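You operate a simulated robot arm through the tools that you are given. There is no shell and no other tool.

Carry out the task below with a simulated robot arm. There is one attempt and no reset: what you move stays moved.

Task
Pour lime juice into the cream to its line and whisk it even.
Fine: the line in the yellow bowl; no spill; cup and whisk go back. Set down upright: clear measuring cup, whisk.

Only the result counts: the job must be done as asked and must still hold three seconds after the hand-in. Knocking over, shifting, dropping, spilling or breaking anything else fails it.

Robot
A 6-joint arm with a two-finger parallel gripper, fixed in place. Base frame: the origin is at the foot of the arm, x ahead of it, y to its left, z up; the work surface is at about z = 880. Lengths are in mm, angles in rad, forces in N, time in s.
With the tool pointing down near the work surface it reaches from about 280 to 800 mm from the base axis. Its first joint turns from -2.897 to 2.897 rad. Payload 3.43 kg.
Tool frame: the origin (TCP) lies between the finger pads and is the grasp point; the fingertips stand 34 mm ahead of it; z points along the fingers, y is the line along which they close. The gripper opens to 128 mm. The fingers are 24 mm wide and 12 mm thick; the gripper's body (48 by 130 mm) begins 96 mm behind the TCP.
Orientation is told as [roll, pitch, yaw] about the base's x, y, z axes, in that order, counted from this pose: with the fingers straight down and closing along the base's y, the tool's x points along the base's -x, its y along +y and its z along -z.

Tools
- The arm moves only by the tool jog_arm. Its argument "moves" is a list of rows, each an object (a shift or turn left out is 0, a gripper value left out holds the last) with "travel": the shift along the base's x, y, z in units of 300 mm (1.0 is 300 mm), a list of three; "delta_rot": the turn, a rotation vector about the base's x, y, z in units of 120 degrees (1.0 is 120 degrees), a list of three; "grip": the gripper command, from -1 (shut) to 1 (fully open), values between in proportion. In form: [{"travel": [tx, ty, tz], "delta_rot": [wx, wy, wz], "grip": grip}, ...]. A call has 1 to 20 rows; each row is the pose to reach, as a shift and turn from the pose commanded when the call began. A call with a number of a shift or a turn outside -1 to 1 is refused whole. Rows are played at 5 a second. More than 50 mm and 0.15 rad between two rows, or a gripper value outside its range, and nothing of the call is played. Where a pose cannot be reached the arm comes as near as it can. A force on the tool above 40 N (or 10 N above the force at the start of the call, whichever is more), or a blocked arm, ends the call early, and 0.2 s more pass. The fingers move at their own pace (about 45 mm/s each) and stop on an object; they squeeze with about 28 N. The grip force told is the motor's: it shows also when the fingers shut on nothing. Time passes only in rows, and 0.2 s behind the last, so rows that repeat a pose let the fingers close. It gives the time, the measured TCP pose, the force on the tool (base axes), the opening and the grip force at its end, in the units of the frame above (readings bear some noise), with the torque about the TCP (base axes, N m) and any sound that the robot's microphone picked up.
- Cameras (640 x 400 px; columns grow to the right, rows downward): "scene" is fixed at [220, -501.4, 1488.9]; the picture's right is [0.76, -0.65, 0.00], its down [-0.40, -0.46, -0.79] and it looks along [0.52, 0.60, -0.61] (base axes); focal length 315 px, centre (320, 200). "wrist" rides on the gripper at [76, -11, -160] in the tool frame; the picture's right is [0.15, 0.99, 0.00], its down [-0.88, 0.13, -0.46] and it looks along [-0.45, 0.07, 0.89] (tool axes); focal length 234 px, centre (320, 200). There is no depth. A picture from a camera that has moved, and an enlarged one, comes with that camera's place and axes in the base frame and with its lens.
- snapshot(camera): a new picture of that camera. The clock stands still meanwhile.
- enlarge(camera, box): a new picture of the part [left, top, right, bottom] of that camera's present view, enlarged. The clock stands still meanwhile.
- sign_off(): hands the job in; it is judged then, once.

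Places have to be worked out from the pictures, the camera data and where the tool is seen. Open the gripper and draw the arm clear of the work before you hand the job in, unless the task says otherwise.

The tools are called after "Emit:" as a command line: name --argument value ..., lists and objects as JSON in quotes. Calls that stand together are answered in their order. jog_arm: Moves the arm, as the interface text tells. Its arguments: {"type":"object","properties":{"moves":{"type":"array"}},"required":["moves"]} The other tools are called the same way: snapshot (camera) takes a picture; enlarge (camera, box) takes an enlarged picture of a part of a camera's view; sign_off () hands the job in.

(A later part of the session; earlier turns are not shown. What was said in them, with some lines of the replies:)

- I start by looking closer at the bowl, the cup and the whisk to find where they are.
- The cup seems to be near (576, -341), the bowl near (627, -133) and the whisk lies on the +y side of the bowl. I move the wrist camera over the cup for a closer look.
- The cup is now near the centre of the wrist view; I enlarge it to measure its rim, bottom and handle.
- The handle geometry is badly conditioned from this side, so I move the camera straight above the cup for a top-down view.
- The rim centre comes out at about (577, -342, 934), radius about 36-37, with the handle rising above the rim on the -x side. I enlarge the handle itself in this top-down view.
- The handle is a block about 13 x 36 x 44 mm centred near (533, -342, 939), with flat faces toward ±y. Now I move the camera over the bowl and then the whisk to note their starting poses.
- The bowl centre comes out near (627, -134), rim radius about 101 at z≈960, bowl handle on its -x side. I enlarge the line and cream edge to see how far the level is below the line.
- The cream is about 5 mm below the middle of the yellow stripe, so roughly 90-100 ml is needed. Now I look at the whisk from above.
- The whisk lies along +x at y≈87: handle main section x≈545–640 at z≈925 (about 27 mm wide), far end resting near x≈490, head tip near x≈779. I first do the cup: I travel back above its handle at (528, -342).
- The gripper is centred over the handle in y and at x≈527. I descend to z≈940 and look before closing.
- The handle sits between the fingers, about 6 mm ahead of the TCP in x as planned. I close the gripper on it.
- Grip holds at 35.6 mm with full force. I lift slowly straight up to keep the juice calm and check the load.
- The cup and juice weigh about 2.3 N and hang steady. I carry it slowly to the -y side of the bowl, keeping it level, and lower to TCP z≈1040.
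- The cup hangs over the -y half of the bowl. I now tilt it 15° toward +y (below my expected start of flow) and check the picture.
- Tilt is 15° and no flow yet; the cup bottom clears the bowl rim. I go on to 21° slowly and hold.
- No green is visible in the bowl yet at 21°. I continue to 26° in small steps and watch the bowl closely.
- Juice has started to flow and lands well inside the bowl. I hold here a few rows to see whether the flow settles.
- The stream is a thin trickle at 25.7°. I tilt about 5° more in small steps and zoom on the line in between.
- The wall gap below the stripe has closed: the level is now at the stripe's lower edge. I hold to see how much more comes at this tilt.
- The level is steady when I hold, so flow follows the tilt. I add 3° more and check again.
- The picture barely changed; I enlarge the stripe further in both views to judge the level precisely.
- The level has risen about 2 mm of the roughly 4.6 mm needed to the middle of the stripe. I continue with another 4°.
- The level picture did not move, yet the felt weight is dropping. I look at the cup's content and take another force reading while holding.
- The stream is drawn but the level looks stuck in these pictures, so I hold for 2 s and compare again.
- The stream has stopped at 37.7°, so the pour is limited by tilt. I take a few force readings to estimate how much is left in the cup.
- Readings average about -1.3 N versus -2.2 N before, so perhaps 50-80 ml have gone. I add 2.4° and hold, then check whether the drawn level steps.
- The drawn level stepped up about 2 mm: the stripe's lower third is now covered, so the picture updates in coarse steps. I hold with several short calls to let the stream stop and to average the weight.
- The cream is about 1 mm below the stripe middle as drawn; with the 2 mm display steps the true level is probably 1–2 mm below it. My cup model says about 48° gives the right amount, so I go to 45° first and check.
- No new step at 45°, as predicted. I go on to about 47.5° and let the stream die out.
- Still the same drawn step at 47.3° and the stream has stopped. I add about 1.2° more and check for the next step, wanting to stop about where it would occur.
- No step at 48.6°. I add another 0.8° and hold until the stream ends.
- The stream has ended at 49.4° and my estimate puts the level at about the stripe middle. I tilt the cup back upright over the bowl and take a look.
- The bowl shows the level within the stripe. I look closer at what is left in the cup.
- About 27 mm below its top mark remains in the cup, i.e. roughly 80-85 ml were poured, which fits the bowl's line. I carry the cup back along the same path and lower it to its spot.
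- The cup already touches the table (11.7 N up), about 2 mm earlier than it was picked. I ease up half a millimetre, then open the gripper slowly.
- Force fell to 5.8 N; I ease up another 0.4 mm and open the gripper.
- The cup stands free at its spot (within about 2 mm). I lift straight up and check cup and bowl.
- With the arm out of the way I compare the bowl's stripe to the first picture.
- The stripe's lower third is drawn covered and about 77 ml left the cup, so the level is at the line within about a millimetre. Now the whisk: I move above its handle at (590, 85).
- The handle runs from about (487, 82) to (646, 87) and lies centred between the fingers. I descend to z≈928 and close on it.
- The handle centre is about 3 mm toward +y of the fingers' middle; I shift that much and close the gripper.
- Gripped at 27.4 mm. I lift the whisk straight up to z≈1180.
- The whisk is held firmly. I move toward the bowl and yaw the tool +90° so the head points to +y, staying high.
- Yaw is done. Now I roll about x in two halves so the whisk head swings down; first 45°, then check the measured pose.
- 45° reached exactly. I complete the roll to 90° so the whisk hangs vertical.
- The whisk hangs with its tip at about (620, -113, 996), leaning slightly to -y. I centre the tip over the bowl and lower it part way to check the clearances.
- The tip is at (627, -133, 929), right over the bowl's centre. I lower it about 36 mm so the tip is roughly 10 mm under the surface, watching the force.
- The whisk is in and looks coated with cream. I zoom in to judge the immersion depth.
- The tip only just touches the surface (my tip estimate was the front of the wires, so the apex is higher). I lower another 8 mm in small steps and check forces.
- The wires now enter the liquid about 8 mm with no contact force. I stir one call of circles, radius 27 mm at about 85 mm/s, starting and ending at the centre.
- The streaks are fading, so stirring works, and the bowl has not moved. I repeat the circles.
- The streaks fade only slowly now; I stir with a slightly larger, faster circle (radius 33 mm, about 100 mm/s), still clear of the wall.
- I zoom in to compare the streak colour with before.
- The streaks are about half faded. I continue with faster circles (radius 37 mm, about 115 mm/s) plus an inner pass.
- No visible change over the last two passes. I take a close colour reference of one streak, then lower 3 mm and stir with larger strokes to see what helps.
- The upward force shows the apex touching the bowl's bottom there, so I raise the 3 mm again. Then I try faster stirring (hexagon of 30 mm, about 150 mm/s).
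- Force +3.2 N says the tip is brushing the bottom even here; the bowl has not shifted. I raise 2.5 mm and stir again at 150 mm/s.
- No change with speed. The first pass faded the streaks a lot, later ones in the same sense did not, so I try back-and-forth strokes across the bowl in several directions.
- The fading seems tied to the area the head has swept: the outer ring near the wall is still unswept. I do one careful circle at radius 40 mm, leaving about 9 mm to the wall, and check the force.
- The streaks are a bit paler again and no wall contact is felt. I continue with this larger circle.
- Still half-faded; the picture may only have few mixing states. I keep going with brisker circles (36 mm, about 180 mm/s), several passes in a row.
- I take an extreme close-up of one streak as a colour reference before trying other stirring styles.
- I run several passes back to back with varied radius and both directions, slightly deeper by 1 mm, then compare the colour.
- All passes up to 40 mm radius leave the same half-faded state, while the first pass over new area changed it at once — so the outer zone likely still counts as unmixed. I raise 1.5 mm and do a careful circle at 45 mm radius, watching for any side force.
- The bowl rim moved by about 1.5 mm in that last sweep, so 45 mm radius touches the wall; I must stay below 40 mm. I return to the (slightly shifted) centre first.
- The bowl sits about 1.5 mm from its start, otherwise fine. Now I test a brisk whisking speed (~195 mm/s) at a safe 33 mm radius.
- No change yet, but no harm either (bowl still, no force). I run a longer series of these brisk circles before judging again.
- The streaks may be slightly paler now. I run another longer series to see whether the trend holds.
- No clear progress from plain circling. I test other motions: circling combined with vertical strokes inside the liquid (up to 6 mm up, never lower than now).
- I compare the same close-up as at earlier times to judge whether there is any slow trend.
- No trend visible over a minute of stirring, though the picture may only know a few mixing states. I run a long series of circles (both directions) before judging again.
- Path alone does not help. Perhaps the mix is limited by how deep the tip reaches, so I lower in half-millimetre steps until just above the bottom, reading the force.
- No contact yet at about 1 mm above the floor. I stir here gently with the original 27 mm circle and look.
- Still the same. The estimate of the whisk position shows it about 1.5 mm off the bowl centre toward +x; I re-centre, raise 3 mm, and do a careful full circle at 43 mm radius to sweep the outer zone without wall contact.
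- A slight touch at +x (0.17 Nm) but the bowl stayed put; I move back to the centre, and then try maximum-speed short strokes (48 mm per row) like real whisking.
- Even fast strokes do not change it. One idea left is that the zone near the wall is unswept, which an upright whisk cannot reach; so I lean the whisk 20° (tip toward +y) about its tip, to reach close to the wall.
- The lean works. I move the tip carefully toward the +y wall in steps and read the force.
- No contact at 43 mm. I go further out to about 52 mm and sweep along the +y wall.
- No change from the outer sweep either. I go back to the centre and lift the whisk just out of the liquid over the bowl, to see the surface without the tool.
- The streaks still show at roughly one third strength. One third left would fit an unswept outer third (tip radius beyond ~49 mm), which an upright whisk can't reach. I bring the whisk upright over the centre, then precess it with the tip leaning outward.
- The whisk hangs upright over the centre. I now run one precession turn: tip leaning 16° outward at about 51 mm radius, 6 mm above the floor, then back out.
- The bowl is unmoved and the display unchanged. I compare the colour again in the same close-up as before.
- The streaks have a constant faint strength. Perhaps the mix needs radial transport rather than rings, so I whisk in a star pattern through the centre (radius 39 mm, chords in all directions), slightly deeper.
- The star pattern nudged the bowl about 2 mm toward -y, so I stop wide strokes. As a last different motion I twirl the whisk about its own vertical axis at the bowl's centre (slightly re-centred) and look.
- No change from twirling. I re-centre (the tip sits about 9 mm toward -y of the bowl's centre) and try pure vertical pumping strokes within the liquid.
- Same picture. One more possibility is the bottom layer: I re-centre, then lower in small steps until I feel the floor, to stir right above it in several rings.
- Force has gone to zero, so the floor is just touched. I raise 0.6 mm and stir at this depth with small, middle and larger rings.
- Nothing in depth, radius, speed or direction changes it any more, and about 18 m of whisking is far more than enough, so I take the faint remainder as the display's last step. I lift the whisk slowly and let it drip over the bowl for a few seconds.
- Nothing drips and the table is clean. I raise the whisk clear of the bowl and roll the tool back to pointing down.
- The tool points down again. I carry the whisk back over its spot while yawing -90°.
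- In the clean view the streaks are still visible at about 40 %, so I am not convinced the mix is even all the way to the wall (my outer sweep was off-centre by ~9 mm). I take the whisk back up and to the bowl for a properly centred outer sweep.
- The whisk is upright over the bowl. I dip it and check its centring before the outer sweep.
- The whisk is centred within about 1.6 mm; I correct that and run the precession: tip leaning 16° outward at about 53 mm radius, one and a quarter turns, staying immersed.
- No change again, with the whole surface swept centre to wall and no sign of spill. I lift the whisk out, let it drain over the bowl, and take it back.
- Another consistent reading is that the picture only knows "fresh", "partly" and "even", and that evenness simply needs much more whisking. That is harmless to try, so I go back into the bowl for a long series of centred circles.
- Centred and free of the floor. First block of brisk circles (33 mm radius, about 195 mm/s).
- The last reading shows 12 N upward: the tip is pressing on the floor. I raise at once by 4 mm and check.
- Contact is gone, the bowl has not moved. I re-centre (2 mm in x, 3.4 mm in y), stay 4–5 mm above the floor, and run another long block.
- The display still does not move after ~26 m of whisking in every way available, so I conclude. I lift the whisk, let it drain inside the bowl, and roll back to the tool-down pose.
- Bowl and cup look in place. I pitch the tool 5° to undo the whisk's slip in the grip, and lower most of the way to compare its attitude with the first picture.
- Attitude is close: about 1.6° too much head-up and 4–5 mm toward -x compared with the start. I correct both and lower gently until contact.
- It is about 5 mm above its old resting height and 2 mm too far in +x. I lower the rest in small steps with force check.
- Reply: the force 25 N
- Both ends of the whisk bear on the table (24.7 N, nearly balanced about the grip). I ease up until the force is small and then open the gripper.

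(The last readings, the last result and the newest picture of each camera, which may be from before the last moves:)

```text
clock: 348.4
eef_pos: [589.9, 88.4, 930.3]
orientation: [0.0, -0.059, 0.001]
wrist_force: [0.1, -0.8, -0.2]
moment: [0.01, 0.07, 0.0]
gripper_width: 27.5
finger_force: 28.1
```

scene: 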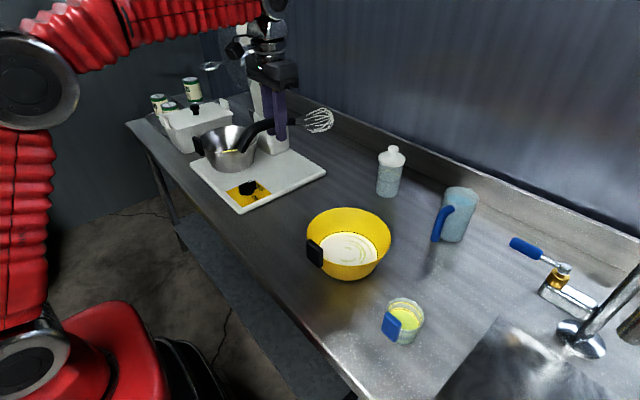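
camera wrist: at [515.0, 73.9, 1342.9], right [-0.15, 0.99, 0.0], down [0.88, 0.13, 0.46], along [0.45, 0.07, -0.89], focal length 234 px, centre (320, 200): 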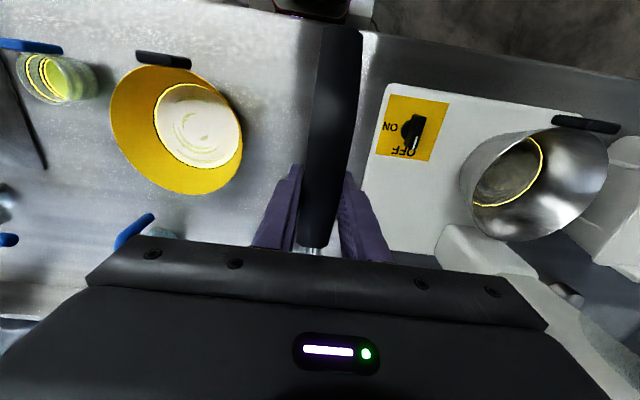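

The load is off and the whisk hovers less than a millimetre above its rest. I open the gripper gradually.

Emit:
jog_arm --moves '[{"travel": [0, 0, -0.001], "grip": -0.5}, {"travel": [0, 0, -0.001], "grip": -0.4}, {"travel": [0, 0, -0.001], "grip": -0.2}, {"travel": [0, 0, -0.001], "grip": 0.0}, {"travel": [0, 0, -0.001], "grip": 0.2}, {"travel": [0, 0, -0.001], "grip": 0.3}, {"travel": [0, 0, -0.001], "grip": 0.3}]'

Emit:
enlarge --camera "scene" --box '[240, 170, 350, 245]'

Emit:
enlarge --camera "wrist" --box '[220, 100, 420, 245]'

```text
clock: 350.0
eef_pos: [592.8, 88.6, 930.2]
orientation: [-0.002, -0.063, 0.0]
wrist_force: [0.6, -0.2, 0.0]
moment: [-0.03, -0.02, -0.04]
gripper_width: 83.3
finger_force: 0.0
```

```text
5.33 times, centred on (295, 208) of scene
camera zoom: at [220.0, -501.4, 1488.9], right [0.76, -0.65, 0.0], down [-0.4, -0.46, -0.79], along [0.52, 0.6, -0.61], focal length 1678 px, centre (453, 160)
```

zoom: 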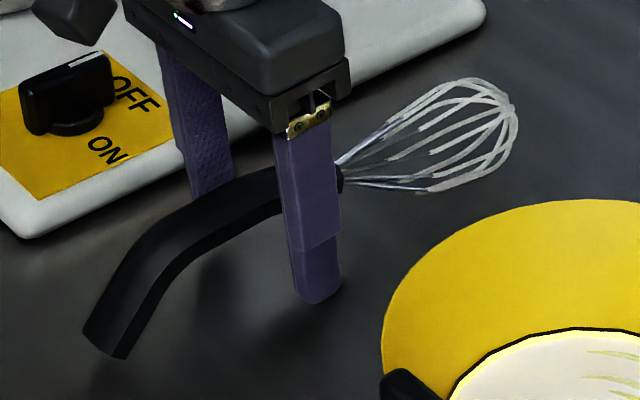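

```text
2.76 times, centred on (320, 172) of wrist
camera zoom: at [506.2, 75.1, 1086.4], right [-0.15, 0.99, -0.01], down [0.85, 0.13, 0.51], along [0.51, 0.07, -0.86], focal length 646 px, centre (320, 276)
```

zoom: 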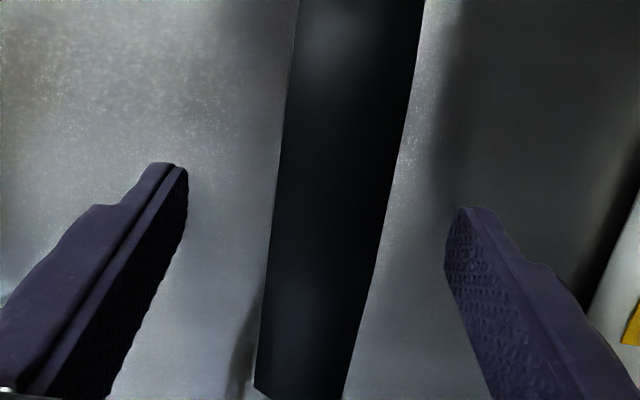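

The whisk lies exactly where it was at the start. I lift clear, straighten the tool, and look over the whole scene.

Emit:
jog_arm --moves '[{"travel": [0, 0, 0.05], "grip": 0.3}, {"travel": [0, 0, 0.15]}, {"travel": [0, 0, 0.28], "delta_rot": [0, 0.015, 0]}, {"travel": [0, 0, 0.42], "delta_rot": [0, 0.03, 0]}, {"travel": [0, 0, 0.56], "delta_rot": [0, 0.03, 0]}, {"travel": [0, 0, 0.56], "delta_rot": [0, 0.03, 0]}]'

Emit:
snapshot --camera "scene"

Emit:
enlarge --camera "scene" --box '[240, 170, 350, 245]'

Emit:
enlarge --camera "scene" --box '[290, 190, 430, 360]'

Emit:
snapshot --camera "wrist"

```text
clock: 351.4
eef_pos: [591.4, 86.5, 1099.0]
orientation: [0.0, 0.001, 0.0]
wrist_force: [-0.4, 0.9, 0.1]
moment: [0.02, 0.0, -0.03]
gripper_width: 83.0
finger_force: 0.0
```

```text
taken
```

scene: 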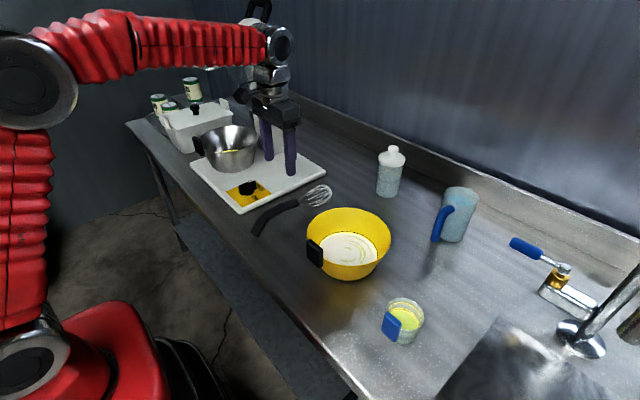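

```text
5.33 times, centred on (295, 208) of scene
camera zoom: at [220.0, -501.4, 1488.9], right [0.76, -0.65, 0.0], down [-0.4, -0.46, -0.79], along [0.52, 0.6, -0.61], focal length 1678 px, centre (453, 160)
```

zoom: 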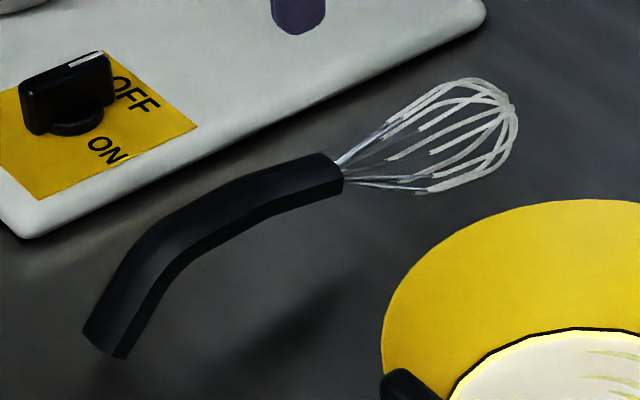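

```text
2.35 times, centred on (360, 275) of scene
camera zoom: at [220.0, -501.4, 1488.9], right [0.76, -0.65, 0.0], down [-0.4, -0.46, -0.79], along [0.52, 0.6, -0.61], focal length 740 px, centre (226, 24)
```

zoom: 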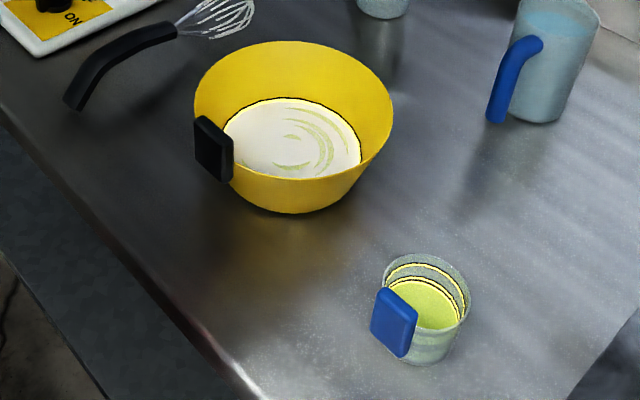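

```text
taken
camera wrist: at [516.1, 73.6, 1259.5], right [-0.15, 0.99, 0.0], down [0.88, 0.13, 0.46], along [0.45, 0.07, -0.89], focal length 234 px, centre (320, 200)
```

wrist: 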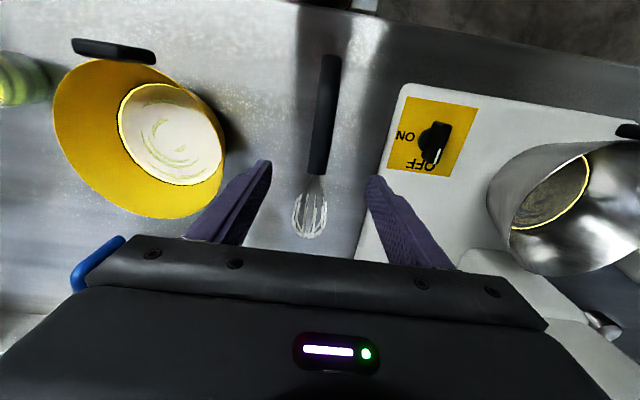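

Cup, whisk and bowl stand where they belong and the table is clean. I take the same top-down look at the bowl as at the start.

Emit:
jog_arm --moves '[{"travel": [0.03, -0.12, 0]}, {"travel": [0.06, -0.25, 0]}, {"travel": [0.1, -0.38, 0]}, {"travel": [0.14, -0.51, 0]}, {"travel": [0.18, -0.63, 0]}, {"travel": [0.19, -0.7, 0]}, {"travel": [0.19, -0.7, 0]}]'

Emit:
snapshot --camera "wrist"

Emit:
enlarge --camera "wrist" --box '[230, 30, 410, 190]'

Emit:
enlarge --camera "wrist" --box '[295, 140, 355, 180]'

Emit:
enlarge --camera "wrist" --box '[255, 50, 315, 90]'

```text
clock: 353.0
eef_pos: [650.0, -123.3, 1097.8]
orientation: [0.001, -0.001, -0.002]
wrist_force: [0.0, 0.4, -0.1]
moment: [0.02, -0.01, -0.03]
gripper_width: 83.2
finger_force: 0.1
```

```text
taken
camera wrist: at [574.9, -137.1, 1258.2], right [-0.15, 0.99, 0.0], down [0.88, 0.13, 0.46], along [0.45, 0.07, -0.89], focal length 234 px, centre (320, 200)
```

wrist: 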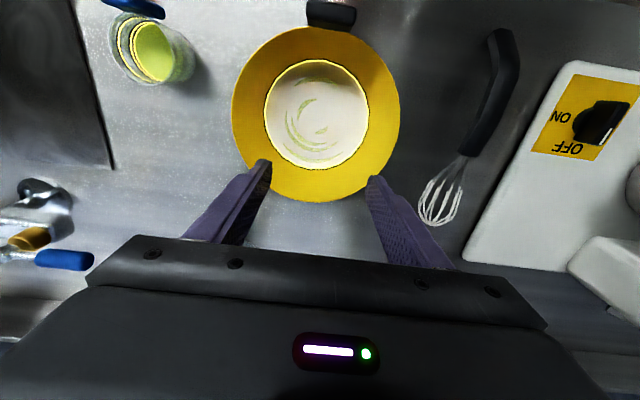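

```text
2.50 times, centred on (320, 110) of wrist
camera zoom: at [574.9, -137.1, 1258.2], right [-0.15, 0.99, 0.0], down [0.88, 0.13, 0.46], along [0.45, 0.07, -0.89], focal length 585 px, centre (320, 425)
```

zoom: 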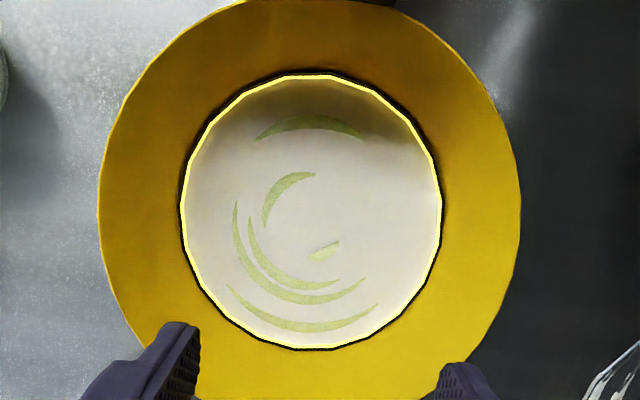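

```text
10.00 times, centred on (325, 160) of wrist
camera zoom: at [574.9, -137.1, 1258.2], right [-0.15, 0.99, 0.0], down [0.88, 0.13, 0.46], along [0.45, 0.07, -0.89], focal length 2342 px, centre (270, 600)
```

zoom: 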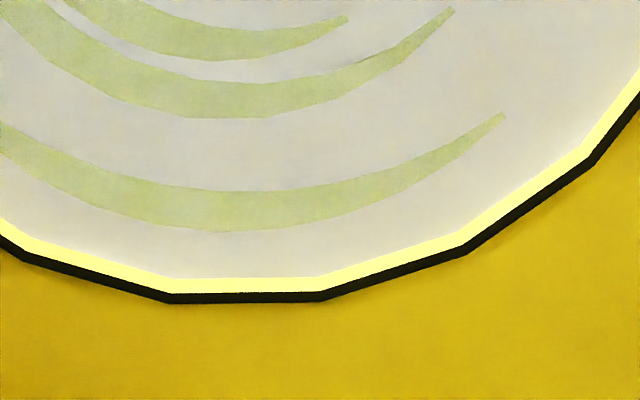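

```text
10.00 times, centred on (285, 70) of wrist
camera zoom: at [574.9, -137.1, 1258.2], right [-0.15, 0.99, 0.0], down [0.88, 0.13, 0.46], along [0.45, 0.07, -0.89], focal length 2342 px, centre (670, 1500)
```

zoom: 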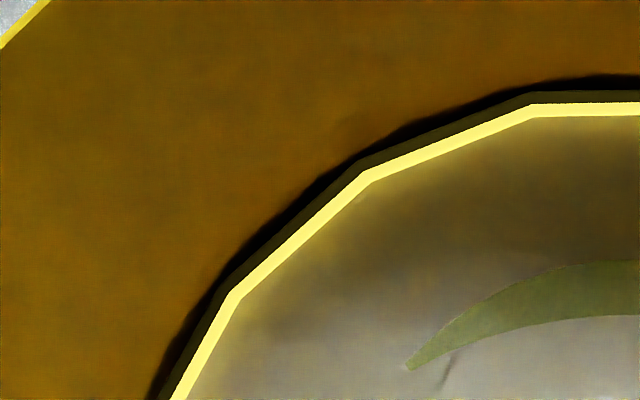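

The picture still says "faintly streaked". Since more whisking is low-risk and may simply be needed in larger amount (the head is only shallowly immersed), I fetch the whisk once more; first above its handle.

Emit:
jog_arm --moves '[{"travel": [-0.03, 0.12, 0]}, {"travel": [-0.06, 0.25, 0]}, {"travel": [-0.1, 0.38, 0]}, {"travel": [-0.14, 0.51, 0]}, {"travel": [-0.18, 0.63, 0]}, {"travel": [-0.1983, 0.7, 0]}, {"travel": [-0.1983, 0.7, -0.13]}, {"travel": [-0.1983, 0.7, -0.26]}, {"travel": [-0.1983, 0.7, -0.4]}, {"travel": [-0.1983, 0.7, -0.5]}, {"travel": [-0.1983, 0.7, -0.566]}, {"travel": [-0.1983, 0.7, -0.566]}]'

Emit:
enlarge --camera "wrist" --box '[220, 100, 420, 245]'

Emit:
enlarge --camera "scene" --box '[240, 170, 350, 245]'

```text
clock: 355.6
eef_pos: [589.4, 89.0, 929.8]
orientation: [-0.001, 0.001, 0.0]
wrist_force: [0.3, 0.0, 0.3]
moment: [-0.02, 0.02, 0.01]
gripper_width: 83.3
finger_force: 0.0
```

```text
2.76 times, centred on (320, 172) of wrist
camera zoom: at [513.9, 75.6, 1089.8], right [-0.15, 0.99, 0.0], down [0.88, 0.13, 0.46], along [0.45, 0.07, -0.89], focal length 646 px, centre (320, 276)
```

zoom: 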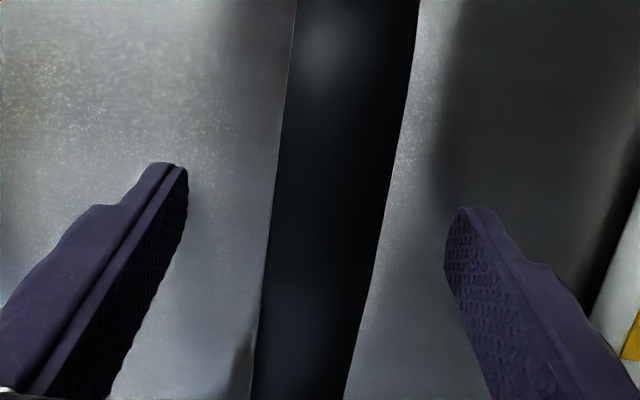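

```text
5.33 times, centred on (295, 208) of scene
camera zoom: at [220.0, -501.4, 1488.9], right [0.76, -0.65, 0.0], down [-0.4, -0.46, -0.79], along [0.52, 0.6, -0.61], focal length 1678 px, centre (453, 160)
```

zoom: 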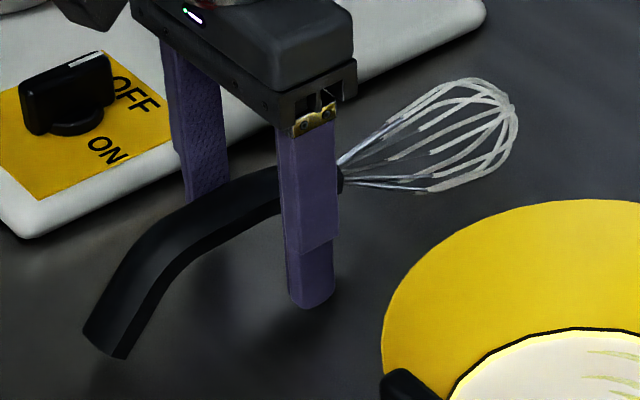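

Aligned as before. I close on the handle, lift, and swing it over the bowl in the same way.

Emit:
jog_arm --moves '[{"travel": [0, 0.004, -0.003], "grip": 0.0}, {"travel": [0, 0.004, -0.003], "grip": -0.4}, {"travel": [0, 0.004, -0.003], "grip": -1}, {"travel": [0, 0.004, -0.003], "grip": -1}, {"travel": [0, 0.004, -0.003], "grip": -1}, {"travel": [0, 0.004, -0.003], "grip": -1}, {"travel": [0, 0.004, 0.01], "grip": -1}, {"travel": [0, 0.004, 0.05], "grip": -1}, {"travel": [0, 0.004, 0.14], "grip": -1}, {"travel": [0, 0.004, 0.25], "grip": -1}, {"travel": [0, 0.004, 0.37], "grip": -1}, {"travel": [0, 0.004, 0.49], "grip": -1}, {"travel": [0, 0.004, 0.61], "grip": -1}, {"travel": [0, 0.004, 0.73], "grip": -1}, {"travel": [0, 0.004, 0.84], "grip": -1}, {"travel": [0, 0.004, 0.84], "grip": -1}]'

Emit:
jog_arm --moves '[{"travel": [0.0, -0.04, 0], "delta_rot": [0, 0, 0.03]}, {"travel": [0.01, -0.1, 0], "delta_rot": [0, 0, 0.09]}, {"travel": [0.02, -0.16, 0], "delta_rot": [0, 0, 0.15]}, {"travel": [0.03, -0.22, 0], "delta_rot": [0, 0, 0.21]}, {"travel": [0.04, -0.28, 0], "delta_rot": [0, 0, 0.27]}, {"travel": [0.05, -0.34, 0], "delta_rot": [0, 0, 0.33]}, {"travel": [0.06, -0.4, 0], "delta_rot": [0, 0, 0.39]}, {"travel": [0.07, -0.46, 0], "delta_rot": [0, 0, 0.45]}, {"travel": [0.08, -0.52, 0], "delta_rot": [0, 0, 0.51]}, {"travel": [0.09, -0.58, 0], "delta_rot": [0, 0, 0.57]}, {"travel": [0.1, -0.64, 0], "delta_rot": [0, 0, 0.63]}, {"travel": [0.11, -0.69, 0], "delta_rot": [0, 0, 0.69]}, {"travel": [0.12, -0.735, 0], "delta_rot": [0, 0, 0.735]}, {"travel": [0.1267, -0.751, 0], "delta_rot": [0, 0, 0.75]}, {"travel": [0.1267, -0.751, 0], "delta_rot": [0, 0, 0.75]}]'

Emit:
jog_arm --moves '[{"delta_rot": [-0.04, 0, 0]}, {"delta_rot": [-0.1, 0, 0]}, {"delta_rot": [-0.16, 0, 0]}, {"delta_rot": [-0.22, 0, 0]}, {"delta_rot": [-0.28, 0, 0]}, {"delta_rot": [-0.34, 0, 0]}, {"delta_rot": [-0.4, 0, 0]}, {"delta_rot": [-0.46, 0, 0]}, {"delta_rot": [-0.52, 0, 0]}, {"delta_rot": [-0.58, 0, 0]}, {"delta_rot": [-0.64, 0, 0]}, {"delta_rot": [-0.68, 0, 0]}, {"delta_rot": [-0.695, 0, 0]}, {"travel": [0, 0, -0.1], "delta_rot": [-0.695, 0, 0]}, {"travel": [0, 0, -0.2], "delta_rot": [-0.695, 0, 0]}, {"travel": [0, 0, -0.2], "delta_rot": [-0.695, 0, 0]}]'

Emit:
enlarge --camera "scene" --box '[290, 160, 410, 290]'

```text
clock: 359.0
eef_pos: [590.5, 90.9, 1183.4]
orientation: [0.001, 0.0, -0.001]
wrist_force: [-0.6, 0.0, -0.6]
moment: [0.02, 0.05, 0.0]
gripper_width: 27.5
finger_force: 27.9
```

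```text
clock: 362.2
eef_pos: [627.6, -134.8, 1179.7]
orientation: [-0.001, 0.001, 1.571]
wrist_force: [0.2, -1.4, -0.4]
moment: [-0.09, -0.03, 0.0]
gripper_width: 27.4
finger_force: 27.6
```

```text
clock: 365.6
eef_pos: [626.5, -135.0, 1123.1]
orientation: [0.0, 1.455, 1.572]
wrist_force: [-0.1, 0.0, 0.2]
moment: [-0.02, -0.01, 0.02]
gripper_width: 27.4
finger_force: 28.2
```

```text
3.08 times, centred on (350, 225) of scene
camera zoom: at [220.0, -501.4, 1488.9], right [0.76, -0.65, 0.0], down [-0.4, -0.46, -0.79], along [0.52, 0.6, -0.61], focal length 968 px, centre (228, 123)
```

zoom: 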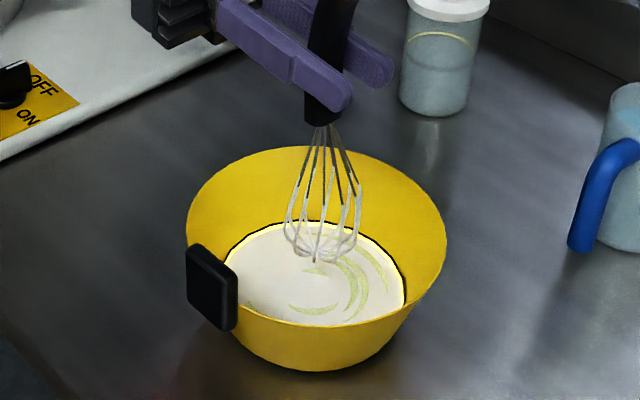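

The whisk is over the centre. I dip it to about 6 mm above the floor and check centring.

Emit:
jog_arm --moves '[{"travel": [0, 0, -0.05]}, {"travel": [0, 0, -0.1]}, {"travel": [0, 0, -0.14]}, {"travel": [0, 0, -0.154]}, {"travel": [0, 0, -0.154]}]'

Emit:
enlarge --camera "scene" --box '[325, 225, 385, 265]'

```text
clock: 366.8
eef_pos: [628.5, -135.3, 1075.6]
orientation: [0.0, 1.455, 1.57]
wrist_force: [-0.3, -1.3, -0.4]
moment: [-0.02, 0.0, 0.05]
gripper_width: 27.4
finger_force: 27.7
```

```text
10.00 times, centred on (355, 245) of scene
camera zoom: at [220.0, -501.4, 1488.9], right [0.76, -0.65, 0.0], down [-0.4, -0.46, -0.79], along [0.52, 0.6, -0.61], focal length 3147 px, centre (-30, -250)
```

zoom: 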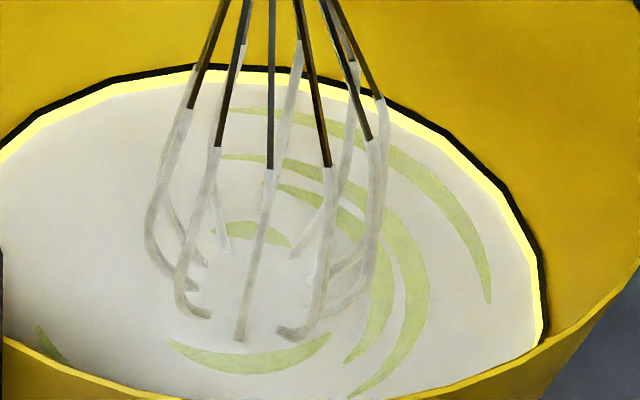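

Centred within 3 mm; I correct that and whisk with fast squares (35 mm radius, about 245 mm/s, the fastest allowed), five calls.

Emit:
jog_arm --moves '[{"travel": [0.054, 0.0087, -0.005]}, {"travel": [0.1123, 0.0087, -0.005]}, {"travel": [-0.0037, 0.1247, -0.005]}, {"travel": [-0.1197, 0.0087, -0.005]}, {"travel": [-0.0037, -0.1073, -0.005]}, {"travel": [0.1123, 0.0087, -0.005]}, {"travel": [-0.0037, 0.1247, -0.005]}, {"travel": [-0.1197, 0.0087, -0.005]}, {"travel": [-0.0037, -0.1073, -0.005]}, {"travel": [0.1123, 0.0087, -0.005]}, {"travel": [-0.0037, 0.1247, -0.005]}, {"travel": [-0.1197, 0.0087, -0.005]}, {"travel": [-0.0037, -0.1073, -0.005]}, {"travel": [0.1123, 0.0087, -0.005]}, {"travel": [-0.0037, 0.1247, -0.005]}, {"travel": [-0.1197, 0.0087, -0.005]}, {"travel": [-0.0037, -0.1073, -0.005]}, {"travel": [0.1123, 0.0087, -0.005]}, {"travel": [0.054, 0.0087, -0.005]}, {"travel": [-0.0037, 0.0087, -0.005]}]'

Emit:
jog_arm --moves '[{"travel": [0.058, 0, 0]}, {"travel": [0.116, 0, 0]}, {"travel": [0, 0.116, 0]}, {"travel": [-0.116, 0, 0]}, {"travel": [0, -0.116, 0]}, {"travel": [0.116, 0, 0]}, {"travel": [0, 0.116, 0]}, {"travel": [-0.116, 0, 0]}, {"travel": [0, -0.116, 0]}, {"travel": [0.116, 0, 0]}, {"travel": [0, 0.116, 0]}, {"travel": [-0.116, 0, 0]}, {"travel": [0, -0.116, 0]}, {"travel": [0.116, 0, 0]}, {"travel": [0, 0.116, 0]}, {"travel": [-0.116, 0, 0]}, {"travel": [0, -0.116, 0]}, {"travel": [0.116, 0, 0]}, {"travel": [0.058, 0, 0]}, {"travel": [0, 0, 0]}]'

Emit:
enlarge --camera "scene" --box '[325, 225, 385, 265]'

Emit:
enlarge --camera "scene" --box '[290, 190, 410, 290]'

```text
clock: 371.0
eef_pos: [627.5, -132.8, 1072.7]
orientation: [-0.001, 1.456, 1.57]
wrist_force: [-0.4, -0.5, -1.2]
moment: [0.0, -0.04, 0.03]
gripper_width: 27.4
finger_force: 28.2
```

```text
clock: 375.2
eef_pos: [625.2, -136.9, 1070.8]
orientation: [-0.002, 1.455, 1.57]
wrist_force: [0.0, 0.7, 1.2]
moment: [-0.01, 0.0, 0.0]
gripper_width: 27.4
finger_force: 28.4
```

```text
10.00 times, centred on (355, 245) of scene
camera zoom: at [220.0, -501.4, 1488.9], right [0.76, -0.65, 0.0], down [-0.4, -0.46, -0.79], along [0.52, 0.6, -0.61], focal length 3147 px, centre (-30, -250)
```

zoom: 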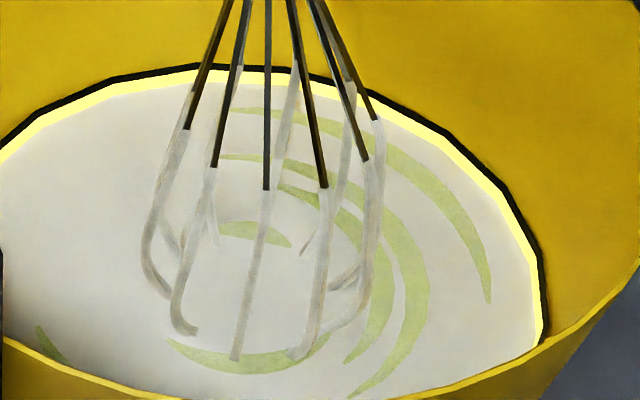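

```text
4.00 times, centred on (350, 240) of scene
camera zoom: at [220.0, -501.4, 1488.9], right [0.76, -0.65, 0.0], down [-0.4, -0.46, -0.79], along [0.52, 0.6, -0.61], focal length 1259 px, centre (200, 40)
```

zoom: 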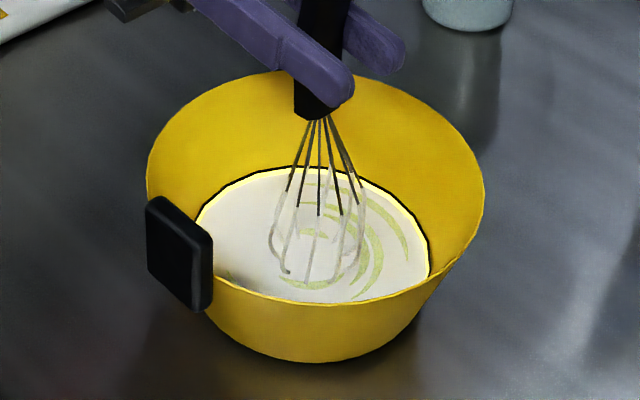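

No visible change yet; the fast motion lets the arm sag ~2 mm, so I raise 2 mm and run a longer block.

Emit:
jog_arm --moves '[{"travel": [0.058, 0, 0.007]}, {"travel": [0.116, 0, 0.007]}, {"travel": [0, 0.116, 0.007]}, {"travel": [-0.116, 0, 0.007]}, {"travel": [0, -0.116, 0.007]}, {"travel": [0.116, 0, 0.007]}, {"travel": [0, 0.116, 0.007]}, {"travel": [-0.116, 0, 0.007]}, {"travel": [0, -0.116, 0.007]}, {"travel": [0.116, 0, 0.007]}, {"travel": [0, 0.116, 0.007]}, {"travel": [-0.116, 0, 0.007]}, {"travel": [0, -0.116, 0.007]}, {"travel": [0.116, 0, 0.007]}, {"travel": [0, 0.116, 0.007]}, {"travel": [-0.116, 0, 0.007]}, {"travel": [0, -0.116, 0.007]}, {"travel": [0.116, 0, 0.007]}, {"travel": [0.058, 0, 0.007]}, {"travel": [0, 0, 0.007]}]'

Emit:
jog_arm --moves '[{"travel": [0.058, 0, 0]}, {"travel": [0.116, 0, 0]}, {"travel": [0, -0.116, 0]}, {"travel": [-0.116, 0, 0]}, {"travel": [0, 0.116, 0]}, {"travel": [0.116, 0, 0]}, {"travel": [0, -0.116, 0]}, {"travel": [-0.116, 0, 0]}, {"travel": [0, 0.116, 0]}, {"travel": [0.116, 0, 0]}, {"travel": [0, -0.116, 0]}, {"travel": [-0.116, 0, 0]}, {"travel": [0, 0.116, 0]}, {"travel": [0.116, 0, 0]}, {"travel": [0, -0.116, 0]}, {"travel": [-0.116, 0, 0]}, {"travel": [0, 0.116, 0]}, {"travel": [0.116, 0, 0]}, {"travel": [0.058, 0, 0]}, {"travel": [0, 0, 0]}]'

Emit:
jog_arm --moves '[{"travel": [0.058, 0, 0]}, {"travel": [0.116, 0, 0]}, {"travel": [0, 0.116, 0]}, {"travel": [-0.116, 0, 0]}, {"travel": [0, -0.116, 0]}, {"travel": [0.116, 0, 0]}, {"travel": [0, 0.116, 0]}, {"travel": [-0.116, 0, 0]}, {"travel": [0, -0.116, 0]}, {"travel": [0.116, 0, 0]}, {"travel": [0, 0.116, 0]}, {"travel": [-0.116, 0, 0]}, {"travel": [0, -0.116, 0]}, {"travel": [0.116, 0, 0]}, {"travel": [0, 0.116, 0]}, {"travel": [-0.116, 0, 0]}, {"travel": [0, -0.116, 0]}, {"travel": [0.116, 0, 0]}, {"travel": [0.058, 0, 0]}, {"travel": [0, 0, 0]}]'

Emit:
jog_arm --moves '[{"travel": [0.058, 0, 0]}, {"travel": [0.116, 0, 0]}, {"travel": [0, -0.116, 0]}, {"travel": [-0.116, 0, 0]}, {"travel": [0, 0.116, 0]}, {"travel": [0.116, 0, 0]}, {"travel": [0, -0.116, 0]}, {"travel": [-0.116, 0, 0]}, {"travel": [0, 0.116, 0]}, {"travel": [0.116, 0, 0]}, {"travel": [0, -0.116, 0]}, {"travel": [-0.116, 0, 0]}, {"travel": [0, 0.116, 0]}, {"travel": [0.116, 0, 0]}, {"travel": [0, -0.116, 0]}, {"travel": [-0.116, 0, 0]}, {"travel": [0, 0.116, 0]}, {"travel": [0.116, 0, 0]}, {"travel": [0.058, 0, 0]}, {"travel": [0, 0, 0]}]'

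Emit:
jog_arm --moves '[{"travel": [0.058, 0, 0]}, {"travel": [0.116, 0, 0]}, {"travel": [0, 0.116, 0]}, {"travel": [-0.116, 0, 0]}, {"travel": [0, -0.116, 0]}, {"travel": [0.116, 0, 0]}, {"travel": [0, 0.116, 0]}, {"travel": [-0.116, 0, 0]}, {"travel": [0, -0.116, 0]}, {"travel": [0.116, 0, 0]}, {"travel": [0, 0.116, 0]}, {"travel": [-0.116, 0, 0]}, {"travel": [0, -0.116, 0]}, {"travel": [0.116, 0, 0]}, {"travel": [0, 0.116, 0]}, {"travel": [-0.116, 0, 0]}, {"travel": [0, -0.116, 0]}, {"travel": [0.116, 0, 0]}, {"travel": [0.058, 0, 0]}, {"travel": [0, 0, 0]}]'

Emit:
enlarge --camera "scene" --box '[325, 225, 385, 265]'

Emit:
enlarge --camera "scene" --box '[290, 190, 410, 290]'

```text
clock: 379.4
eef_pos: [625.8, -134.4, 1074.4]
orientation: [-0.003, 1.456, 1.566]
wrist_force: [0.3, 0.6, -1.1]
moment: [-0.01, 0.01, -0.02]
gripper_width: 27.6
finger_force: 27.7
```

```text
clock: 383.6
eef_pos: [626.5, -132.3, 1075.8]
orientation: [-0.004, 1.455, 1.567]
wrist_force: [1.1, -0.3, -0.4]
moment: [0.02, 0.04, -0.02]
gripper_width: 27.5
finger_force: 28.2
```

```text
clock: 387.8
eef_pos: [626.5, -131.6, 1074.8]
orientation: [-0.003, 1.456, 1.566]
wrist_force: [-0.4, 0.3, -1.3]
moment: [0.01, 0.01, 0.01]
gripper_width: 27.5
finger_force: 27.8
```

```text
clock: 392.0
eef_pos: [625.9, -131.7, 1075.5]
orientation: [-0.004, 1.456, 1.566]
wrist_force: [0.2, -0.8, -1.4]
moment: [0.03, 0.05, 0.0]
gripper_width: 27.6
finger_force: 28.0
```

```text
clock: 396.2
eef_pos: [625.8, -132.7, 1077.8]
orientation: [0.0, 1.455, 1.569]
wrist_force: [0.1, 1.1, -1.0]
moment: [-0.03, 0.0, -0.02]
gripper_width: 27.4
finger_force: 27.9
```

```text
10.00 times, centred on (355, 245) of scene
camera zoom: at [220.0, -501.4, 1488.9], right [0.76, -0.65, 0.0], down [-0.4, -0.46, -0.79], along [0.52, 0.6, -0.61], focal length 3147 px, centre (-30, -250)
```

zoom: 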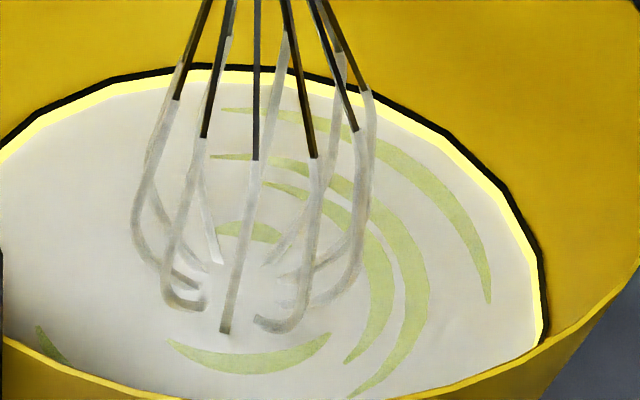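

```text
4.00 times, centred on (350, 240) of scene
camera zoom: at [220.0, -501.4, 1488.9], right [0.76, -0.65, 0.0], down [-0.4, -0.46, -0.79], along [0.52, 0.6, -0.61], focal length 1259 px, centre (200, 40)
```

zoom: 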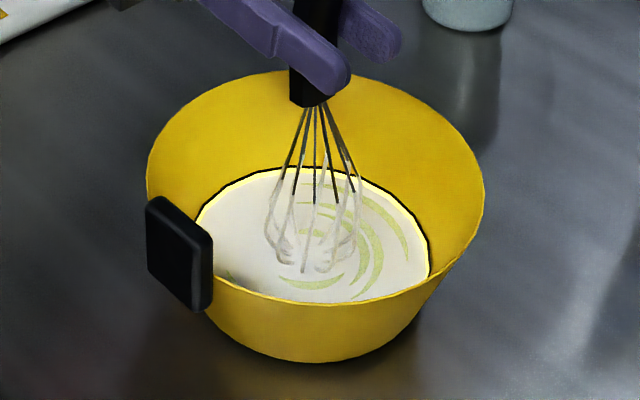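

Still the same display after another ~6 m at top speed, so I am done whisking. I lift, drain over the bowl, and roll and yaw back over the whisk's place.

Emit:
jog_arm --moves '[{"travel": [0, 0, 0.03]}, {"travel": [0, 0, 0.07]}, {"travel": [0, 0, 0.11]}, {"travel": [0, 0, 0.14]}, {"travel": [0, 0, 0.14]}, {"travel": [0, 0, 0.14]}, {"travel": [0, 0, 0.14]}, {"travel": [0, 0, 0.14]}, {"travel": [0, 0, 0.14]}, {"travel": [0, 0, 0.14]}, {"travel": [0, 0, 0.14]}, {"travel": [0, 0, 0.14]}, {"travel": [0, 0, 0.14]}, {"travel": [0, 0, 0.2]}, {"travel": [0, 0, 0.27]}, {"travel": [0, 0, 0.33]}, {"travel": [0, 0, 0.3533]}, {"travel": [0, 0, 0.3533]}]'

Emit:
jog_arm --moves '[{"delta_rot": [0.04, 0, 0]}, {"delta_rot": [0.1, 0, 0]}, {"delta_rot": [0.16, 0, 0]}, {"delta_rot": [0.22, 0, 0]}, {"delta_rot": [0.28, 0, 0]}, {"delta_rot": [0.34, 0, 0]}, {"delta_rot": [0.4, 0, 0]}, {"delta_rot": [0.46, 0, 0]}, {"delta_rot": [0.52, 0, 0]}, {"delta_rot": [0.58, 0, 0]}, {"delta_rot": [0.64, 0, 0]}, {"delta_rot": [0.68, 0, 0]}, {"delta_rot": [0.695, 0, 0]}, {"delta_rot": [0.695, 0, 0]}]'

Emit:
jog_arm --moves '[{"travel": [0, 0.04, 0], "delta_rot": [0, 0, -0.03]}, {"travel": [-0.01, 0.1, 0], "delta_rot": [0, 0, -0.09]}, {"travel": [-0.02, 0.16, 0], "delta_rot": [0, 0, -0.15]}, {"travel": [-0.03, 0.22, 0], "delta_rot": [0, 0, -0.21]}, {"travel": [-0.04, 0.28, 0], "delta_rot": [0, 0, -0.27]}, {"travel": [-0.05, 0.34, 0], "delta_rot": [0, 0, -0.33]}, {"travel": [-0.06, 0.4, 0], "delta_rot": [0, 0, -0.39]}, {"travel": [-0.07, 0.46, 0], "delta_rot": [0, 0, -0.45]}, {"travel": [-0.08, 0.52, 0], "delta_rot": [0, 0, -0.51]}, {"travel": [-0.09, 0.58, 0], "delta_rot": [0, 0, -0.57]}, {"travel": [-0.1, 0.64, 0], "delta_rot": [0, 0, -0.63]}, {"travel": [-0.11, 0.69, 0], "delta_rot": [0, 0, -0.69]}, {"travel": [-0.12, 0.735, 0], "delta_rot": [0, 0, -0.735]}, {"travel": [-0.123, 0.7423, 0], "delta_rot": [0, 0, -0.75]}, {"travel": [-0.123, 0.7423, 0], "delta_rot": [0, 0, -0.75]}]'

Emit:
jog_arm --moves '[{"travel": [0, 0, -0.1]}, {"travel": [0, 0, -0.2]}, {"travel": [0, 0, -0.3]}, {"travel": [0, 0, -0.4]}, {"travel": [0, 0, -0.5]}, {"travel": [0, 0, -0.6]}, {"travel": [0, 0, -0.7]}, {"travel": [0, 0, -0.76]}, {"travel": [0, 0, -0.76]}]'

Emit:
enlarge --camera "scene" --box '[240, 170, 350, 245]'

```text
clock: 400.0
eef_pos: [626.7, -132.7, 1181.9]
orientation: [0.003, 1.455, 1.573]
wrist_force: [-0.5, -0.6, -1.5]
moment: [0.0, 0.02, 0.02]
gripper_width: 27.3
finger_force: 27.8
```

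```text
clock: 403.0
eef_pos: [624.8, -132.6, 1180.5]
orientation: [0.001, -0.001, 1.573]
wrist_force: [0.0, 0.0, -1.0]
moment: [-0.06, 0.0, -0.02]
gripper_width: 27.4
finger_force: 28.2
```

```text
clock: 406.2
eef_pos: [589.4, 89.3, 1179.7]
orientation: [0.0, 0.0, -0.002]
wrist_force: [0.3, 0.2, -1.6]
moment: [-0.04, 0.06, 0.0]
gripper_width: 27.6
finger_force: 28.3
```

```text
clock: 408.2
eef_pos: [587.0, 87.4, 952.0]
orientation: [0.002, 0.0, 0.0]
wrist_force: [0.1, 0.1, -0.7]
moment: [0.01, 0.07, 0.04]
gripper_width: 27.6
finger_force: 28.4
```

```text
5.33 times, centred on (295, 208) of scene
camera zoom: at [220.0, -501.4, 1488.9], right [0.76, -0.65, 0.0], down [-0.4, -0.46, -0.79], along [0.52, 0.6, -0.61], focal length 1678 px, centre (453, 160)
```

zoom: 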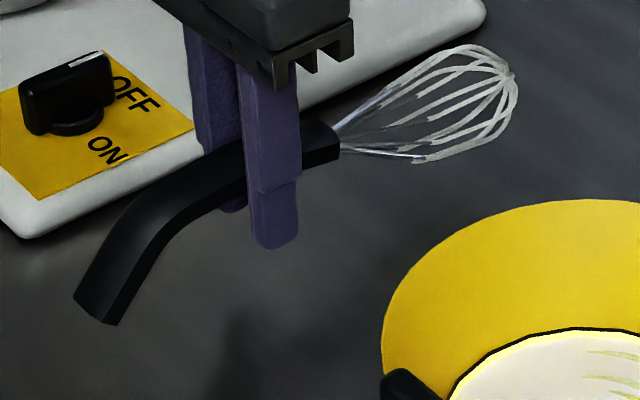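

Attitude matches the rest pose; it needs about +4 mm in x and 24 mm down. I lower gently to contact.

Emit:
jog_arm --moves '[{"travel": [0.006, 0, -0.02]}, {"travel": [0.012, 0, -0.04]}, {"travel": [0.012, 0, -0.06]}, {"travel": [0.012, 0, -0.07]}, {"travel": [0.012, 0, -0.073]}, {"travel": [0.012, 0, -0.073]}]'

Emit:
enlarge --camera "scene" --box '[240, 170, 350, 245]'

```text
clock: 409.6
eef_pos: [593.1, 89.3, 931.1]
orientation: [0.001, 0.0, -0.001]
wrist_force: [0.2, -0.5, -0.6]
moment: [-0.04, 0.08, 0.0]
gripper_width: 27.5
finger_force: 27.8
```

```text
5.33 times, centred on (295, 208) of scene
camera zoom: at [220.0, -501.4, 1488.9], right [0.76, -0.65, 0.0], down [-0.4, -0.46, -0.79], along [0.52, 0.6, -0.61], focal length 1678 px, centre (453, 160)
```

zoom: 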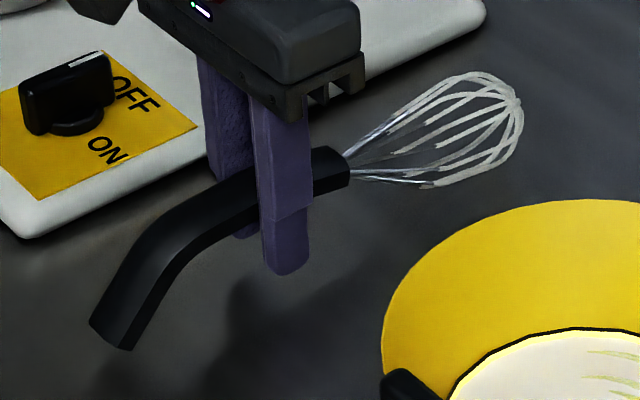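

Emit:
jog_arm --moves '[{"travel": [-0.005, 0, -0.004]}, {"travel": [-0.005, 0, -0.006]}, {"travel": [-0.005, 0, -0.006]}]'

```text
clock: 410.4
eef_pos: [590.9, 89.3, 929.0]
orientation: [-0.001, -0.001, 0.0]
wrist_force: [0.3, 1.0, -0.3]
moment: [-0.03, 0.04, 0.0]
gripper_width: 27.5
finger_force: 28.2
```

No contact yet; I continue down in sub-millimetre steps.

Emit:
jog_arm --moves '[{"travel": [0, 0, -0.002]}, {"travel": [0, 0, -0.004]}, {"travel": [0, 0, -0.004]}]'

Emit:
jog_arm --moves '[{"travel": [0, 0, -0.002]}, {"travel": [0, 0, -0.003]}, {"travel": [0, 0, -0.003]}]'

```text
clock: 411.2
eef_pos: [591.3, 89.0, 928.7]
orientation: [0.0, -0.001, 0.001]
wrist_force: [2.4, -0.7, 2.9]
moment: [-0.02, -0.62, -0.07]
gripper_width: 27.6
finger_force: 27.5
```

```text
clock: 412.0
eef_pos: [591.0, 88.0, 928.8]
orientation: [0.0, -0.004, 0.0]
wrist_force: [-0.3, -4.0, 26.1]
moment: [-0.06, 0.26, -0.04]
gripper_width: 27.6
finger_force: 28.2
```

Both ends are down (26 N, balanced). I ease up about 1 mm and release.

Emit:
jog_arm --moves '[{"travel": [0, 0, 0.003]}, {"travel": [0, 0, 0.004]}, {"travel": [0, 0, 0.004]}]'

Emit:
jog_arm --moves '[{"travel": [0, 0, 0], "grip": -0.5}, {"travel": [0, 0, 0], "grip": -0.4}, {"travel": [0, 0, 0], "grip": -0.2}, {"travel": [0, 0, 0], "grip": 0.0}, {"travel": [0, 0, 0], "grip": 0.2}, {"travel": [0, 0, 0], "grip": 0.3}, {"travel": [0, 0, 0], "grip": 0.3}]'

Emit:
enlarge --camera "scene" --box '[240, 170, 350, 245]'

```text
clock: 412.8
eef_pos: [590.4, 87.3, 929.0]
orientation: [-0.001, 0.001, -0.001]
wrist_force: [-0.7, -5.4, 25.6]
moment: [-0.13, 0.01, -0.05]
gripper_width: 27.4
finger_force: 28.1
```

```text
clock: 414.4
eef_pos: [590.4, 89.6, 928.5]
orientation: [0.0, 0.0, 0.0]
wrist_force: [0.1, -0.3, 0.7]
moment: [0.0, -0.04, 0.0]
gripper_width: 83.2
finger_force: 0.0
```

```text
5.33 times, centred on (295, 208) of scene
camera zoom: at [220.0, -501.4, 1488.9], right [0.76, -0.65, 0.0], down [-0.4, -0.46, -0.79], along [0.52, 0.6, -0.61], focal length 1678 px, centre (453, 160)
```

zoom: 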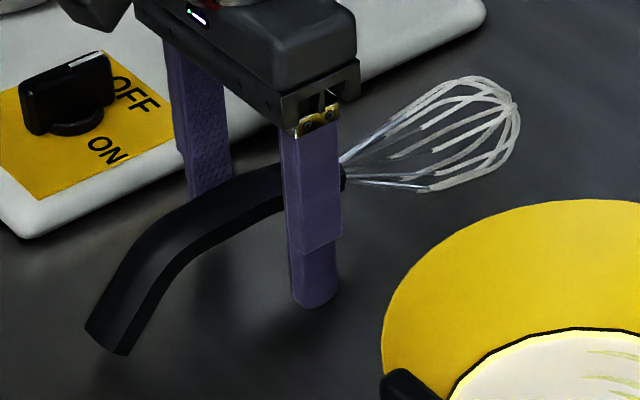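

The whisk rests in its starting place. I lift clear and draw the arm back to its starting pose with the gripper open.

Emit:
jog_arm --moves '[{"travel": [0, 0, 0.05], "grip": 0.3}, {"travel": [0, 0, 0.15]}, {"travel": [0, 0, 0.3]}, {"travel": [0, 0, 0.45]}, {"travel": [0, 0, 0.6]}, {"travel": [-0.03, -0.03, 0.75], "grip": 1}, {"travel": [-0.12, -0.1, 0.85], "grip": 1}, {"travel": [-0.22, -0.17, 0.93], "grip": 1}, {"travel": [-0.33, -0.24, 0.97], "grip": 1}, {"travel": [-0.44, -0.31, 0.97], "grip": 1}, {"travel": [-0.55, -0.37, 0.97], "grip": 1}, {"travel": [-0.55, -0.37, 0.97], "grip": 1}]'

Emit:
snapshot --camera "scene"

Emit:
enlarge --camera "scene" --box '[290, 190, 430, 360]'

Emit:
enlarge --camera "scene" --box '[240, 170, 350, 245]'

Emit:
enlarge --camera "scene" --box '[325, 225, 385, 265]'

```text
clock: 417.0
eef_pos: [425.4, -21.7, 1219.6]
orientation: [0.001, 0.0, -0.001]
wrist_force: [0.6, 0.4, 0.5]
moment: [-0.01, 0.03, -0.04]
gripper_width: 128.0
finger_force: 0.1
```

```text
taken
```

scene: 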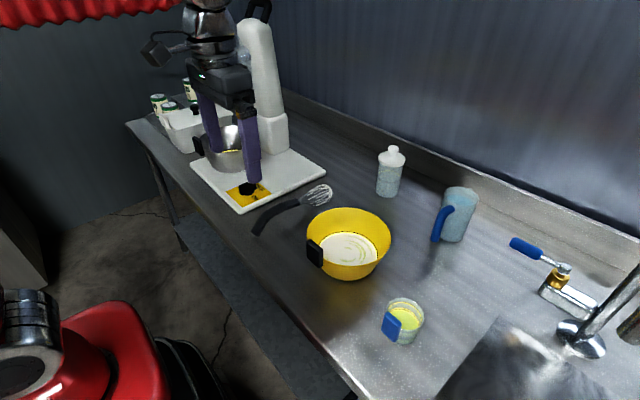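

```text
2.35 times, centred on (360, 275) of scene
camera zoom: at [220.0, -501.4, 1488.9], right [0.76, -0.65, 0.0], down [-0.4, -0.46, -0.79], along [0.52, 0.6, -0.61], focal length 740 px, centre (226, 24)
```

zoom: 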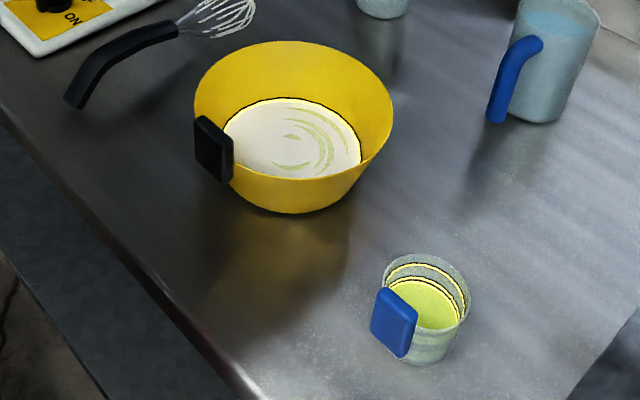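

```text
5.33 times, centred on (295, 208) of scene
camera zoom: at [220.0, -501.4, 1488.9], right [0.76, -0.65, 0.0], down [-0.4, -0.46, -0.79], along [0.52, 0.6, -0.61], focal length 1678 px, centre (453, 160)
```

zoom: 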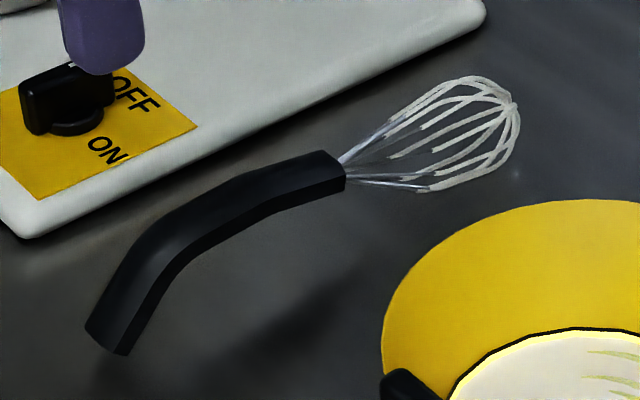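

```text
10.00 times, centred on (355, 245) of scene
camera zoom: at [220.0, -501.4, 1488.9], right [0.76, -0.65, 0.0], down [-0.4, -0.46, -0.79], along [0.52, 0.6, -0.61], focal length 3147 px, centre (-30, -250)
```

zoom: 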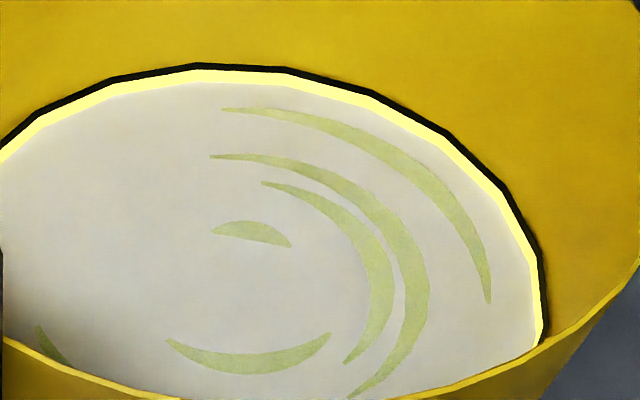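

The cup and the whisk are back upright in their places, the arm is clear with the gripper open, and nothing is spilled on the table. The bowl's level sits within its line stripe.

Two things are not clean. Faint streaks still show in the bowl after all the whisking. The bowl also sits about 2–3 mm from where it started. I see nothing further I can do safely, so I hand the job in.

Emit:
sign_off

```text
The job is handed in.
```

I handed the job in, but I can't confirm that the mix is even. Faint pale-green streaks still show on the surface.

- **Pour:** I estimate about 78 ml of lime juice went in. The level looks to be on the yellow bowl's line, give or take about 1 mm. The cameras show the level only in steps of about 2 mm, so I couldn't read it more exactly.
- **Whisking:** The streaks faded strongly in the first pass and then stopped changing. About 30 m more of whisking at different depths, radii, speeds and directions made no visible difference. I couldn't tell whether that faint look is the last step the camera shows or a mix that really isn't even.
- **Bowl position:** The whisk touched the bowl wall a few times and pushed the bowl about 2–3 mm from where it started.
- **Cup and whisk:** Both are back within about 2 mm of where they started. The cup is upright, and the whisk lies as it did at the start.
- **Spills:** I saw none on the table.
- **Arm:** It is drawn clear, with the gripper open.
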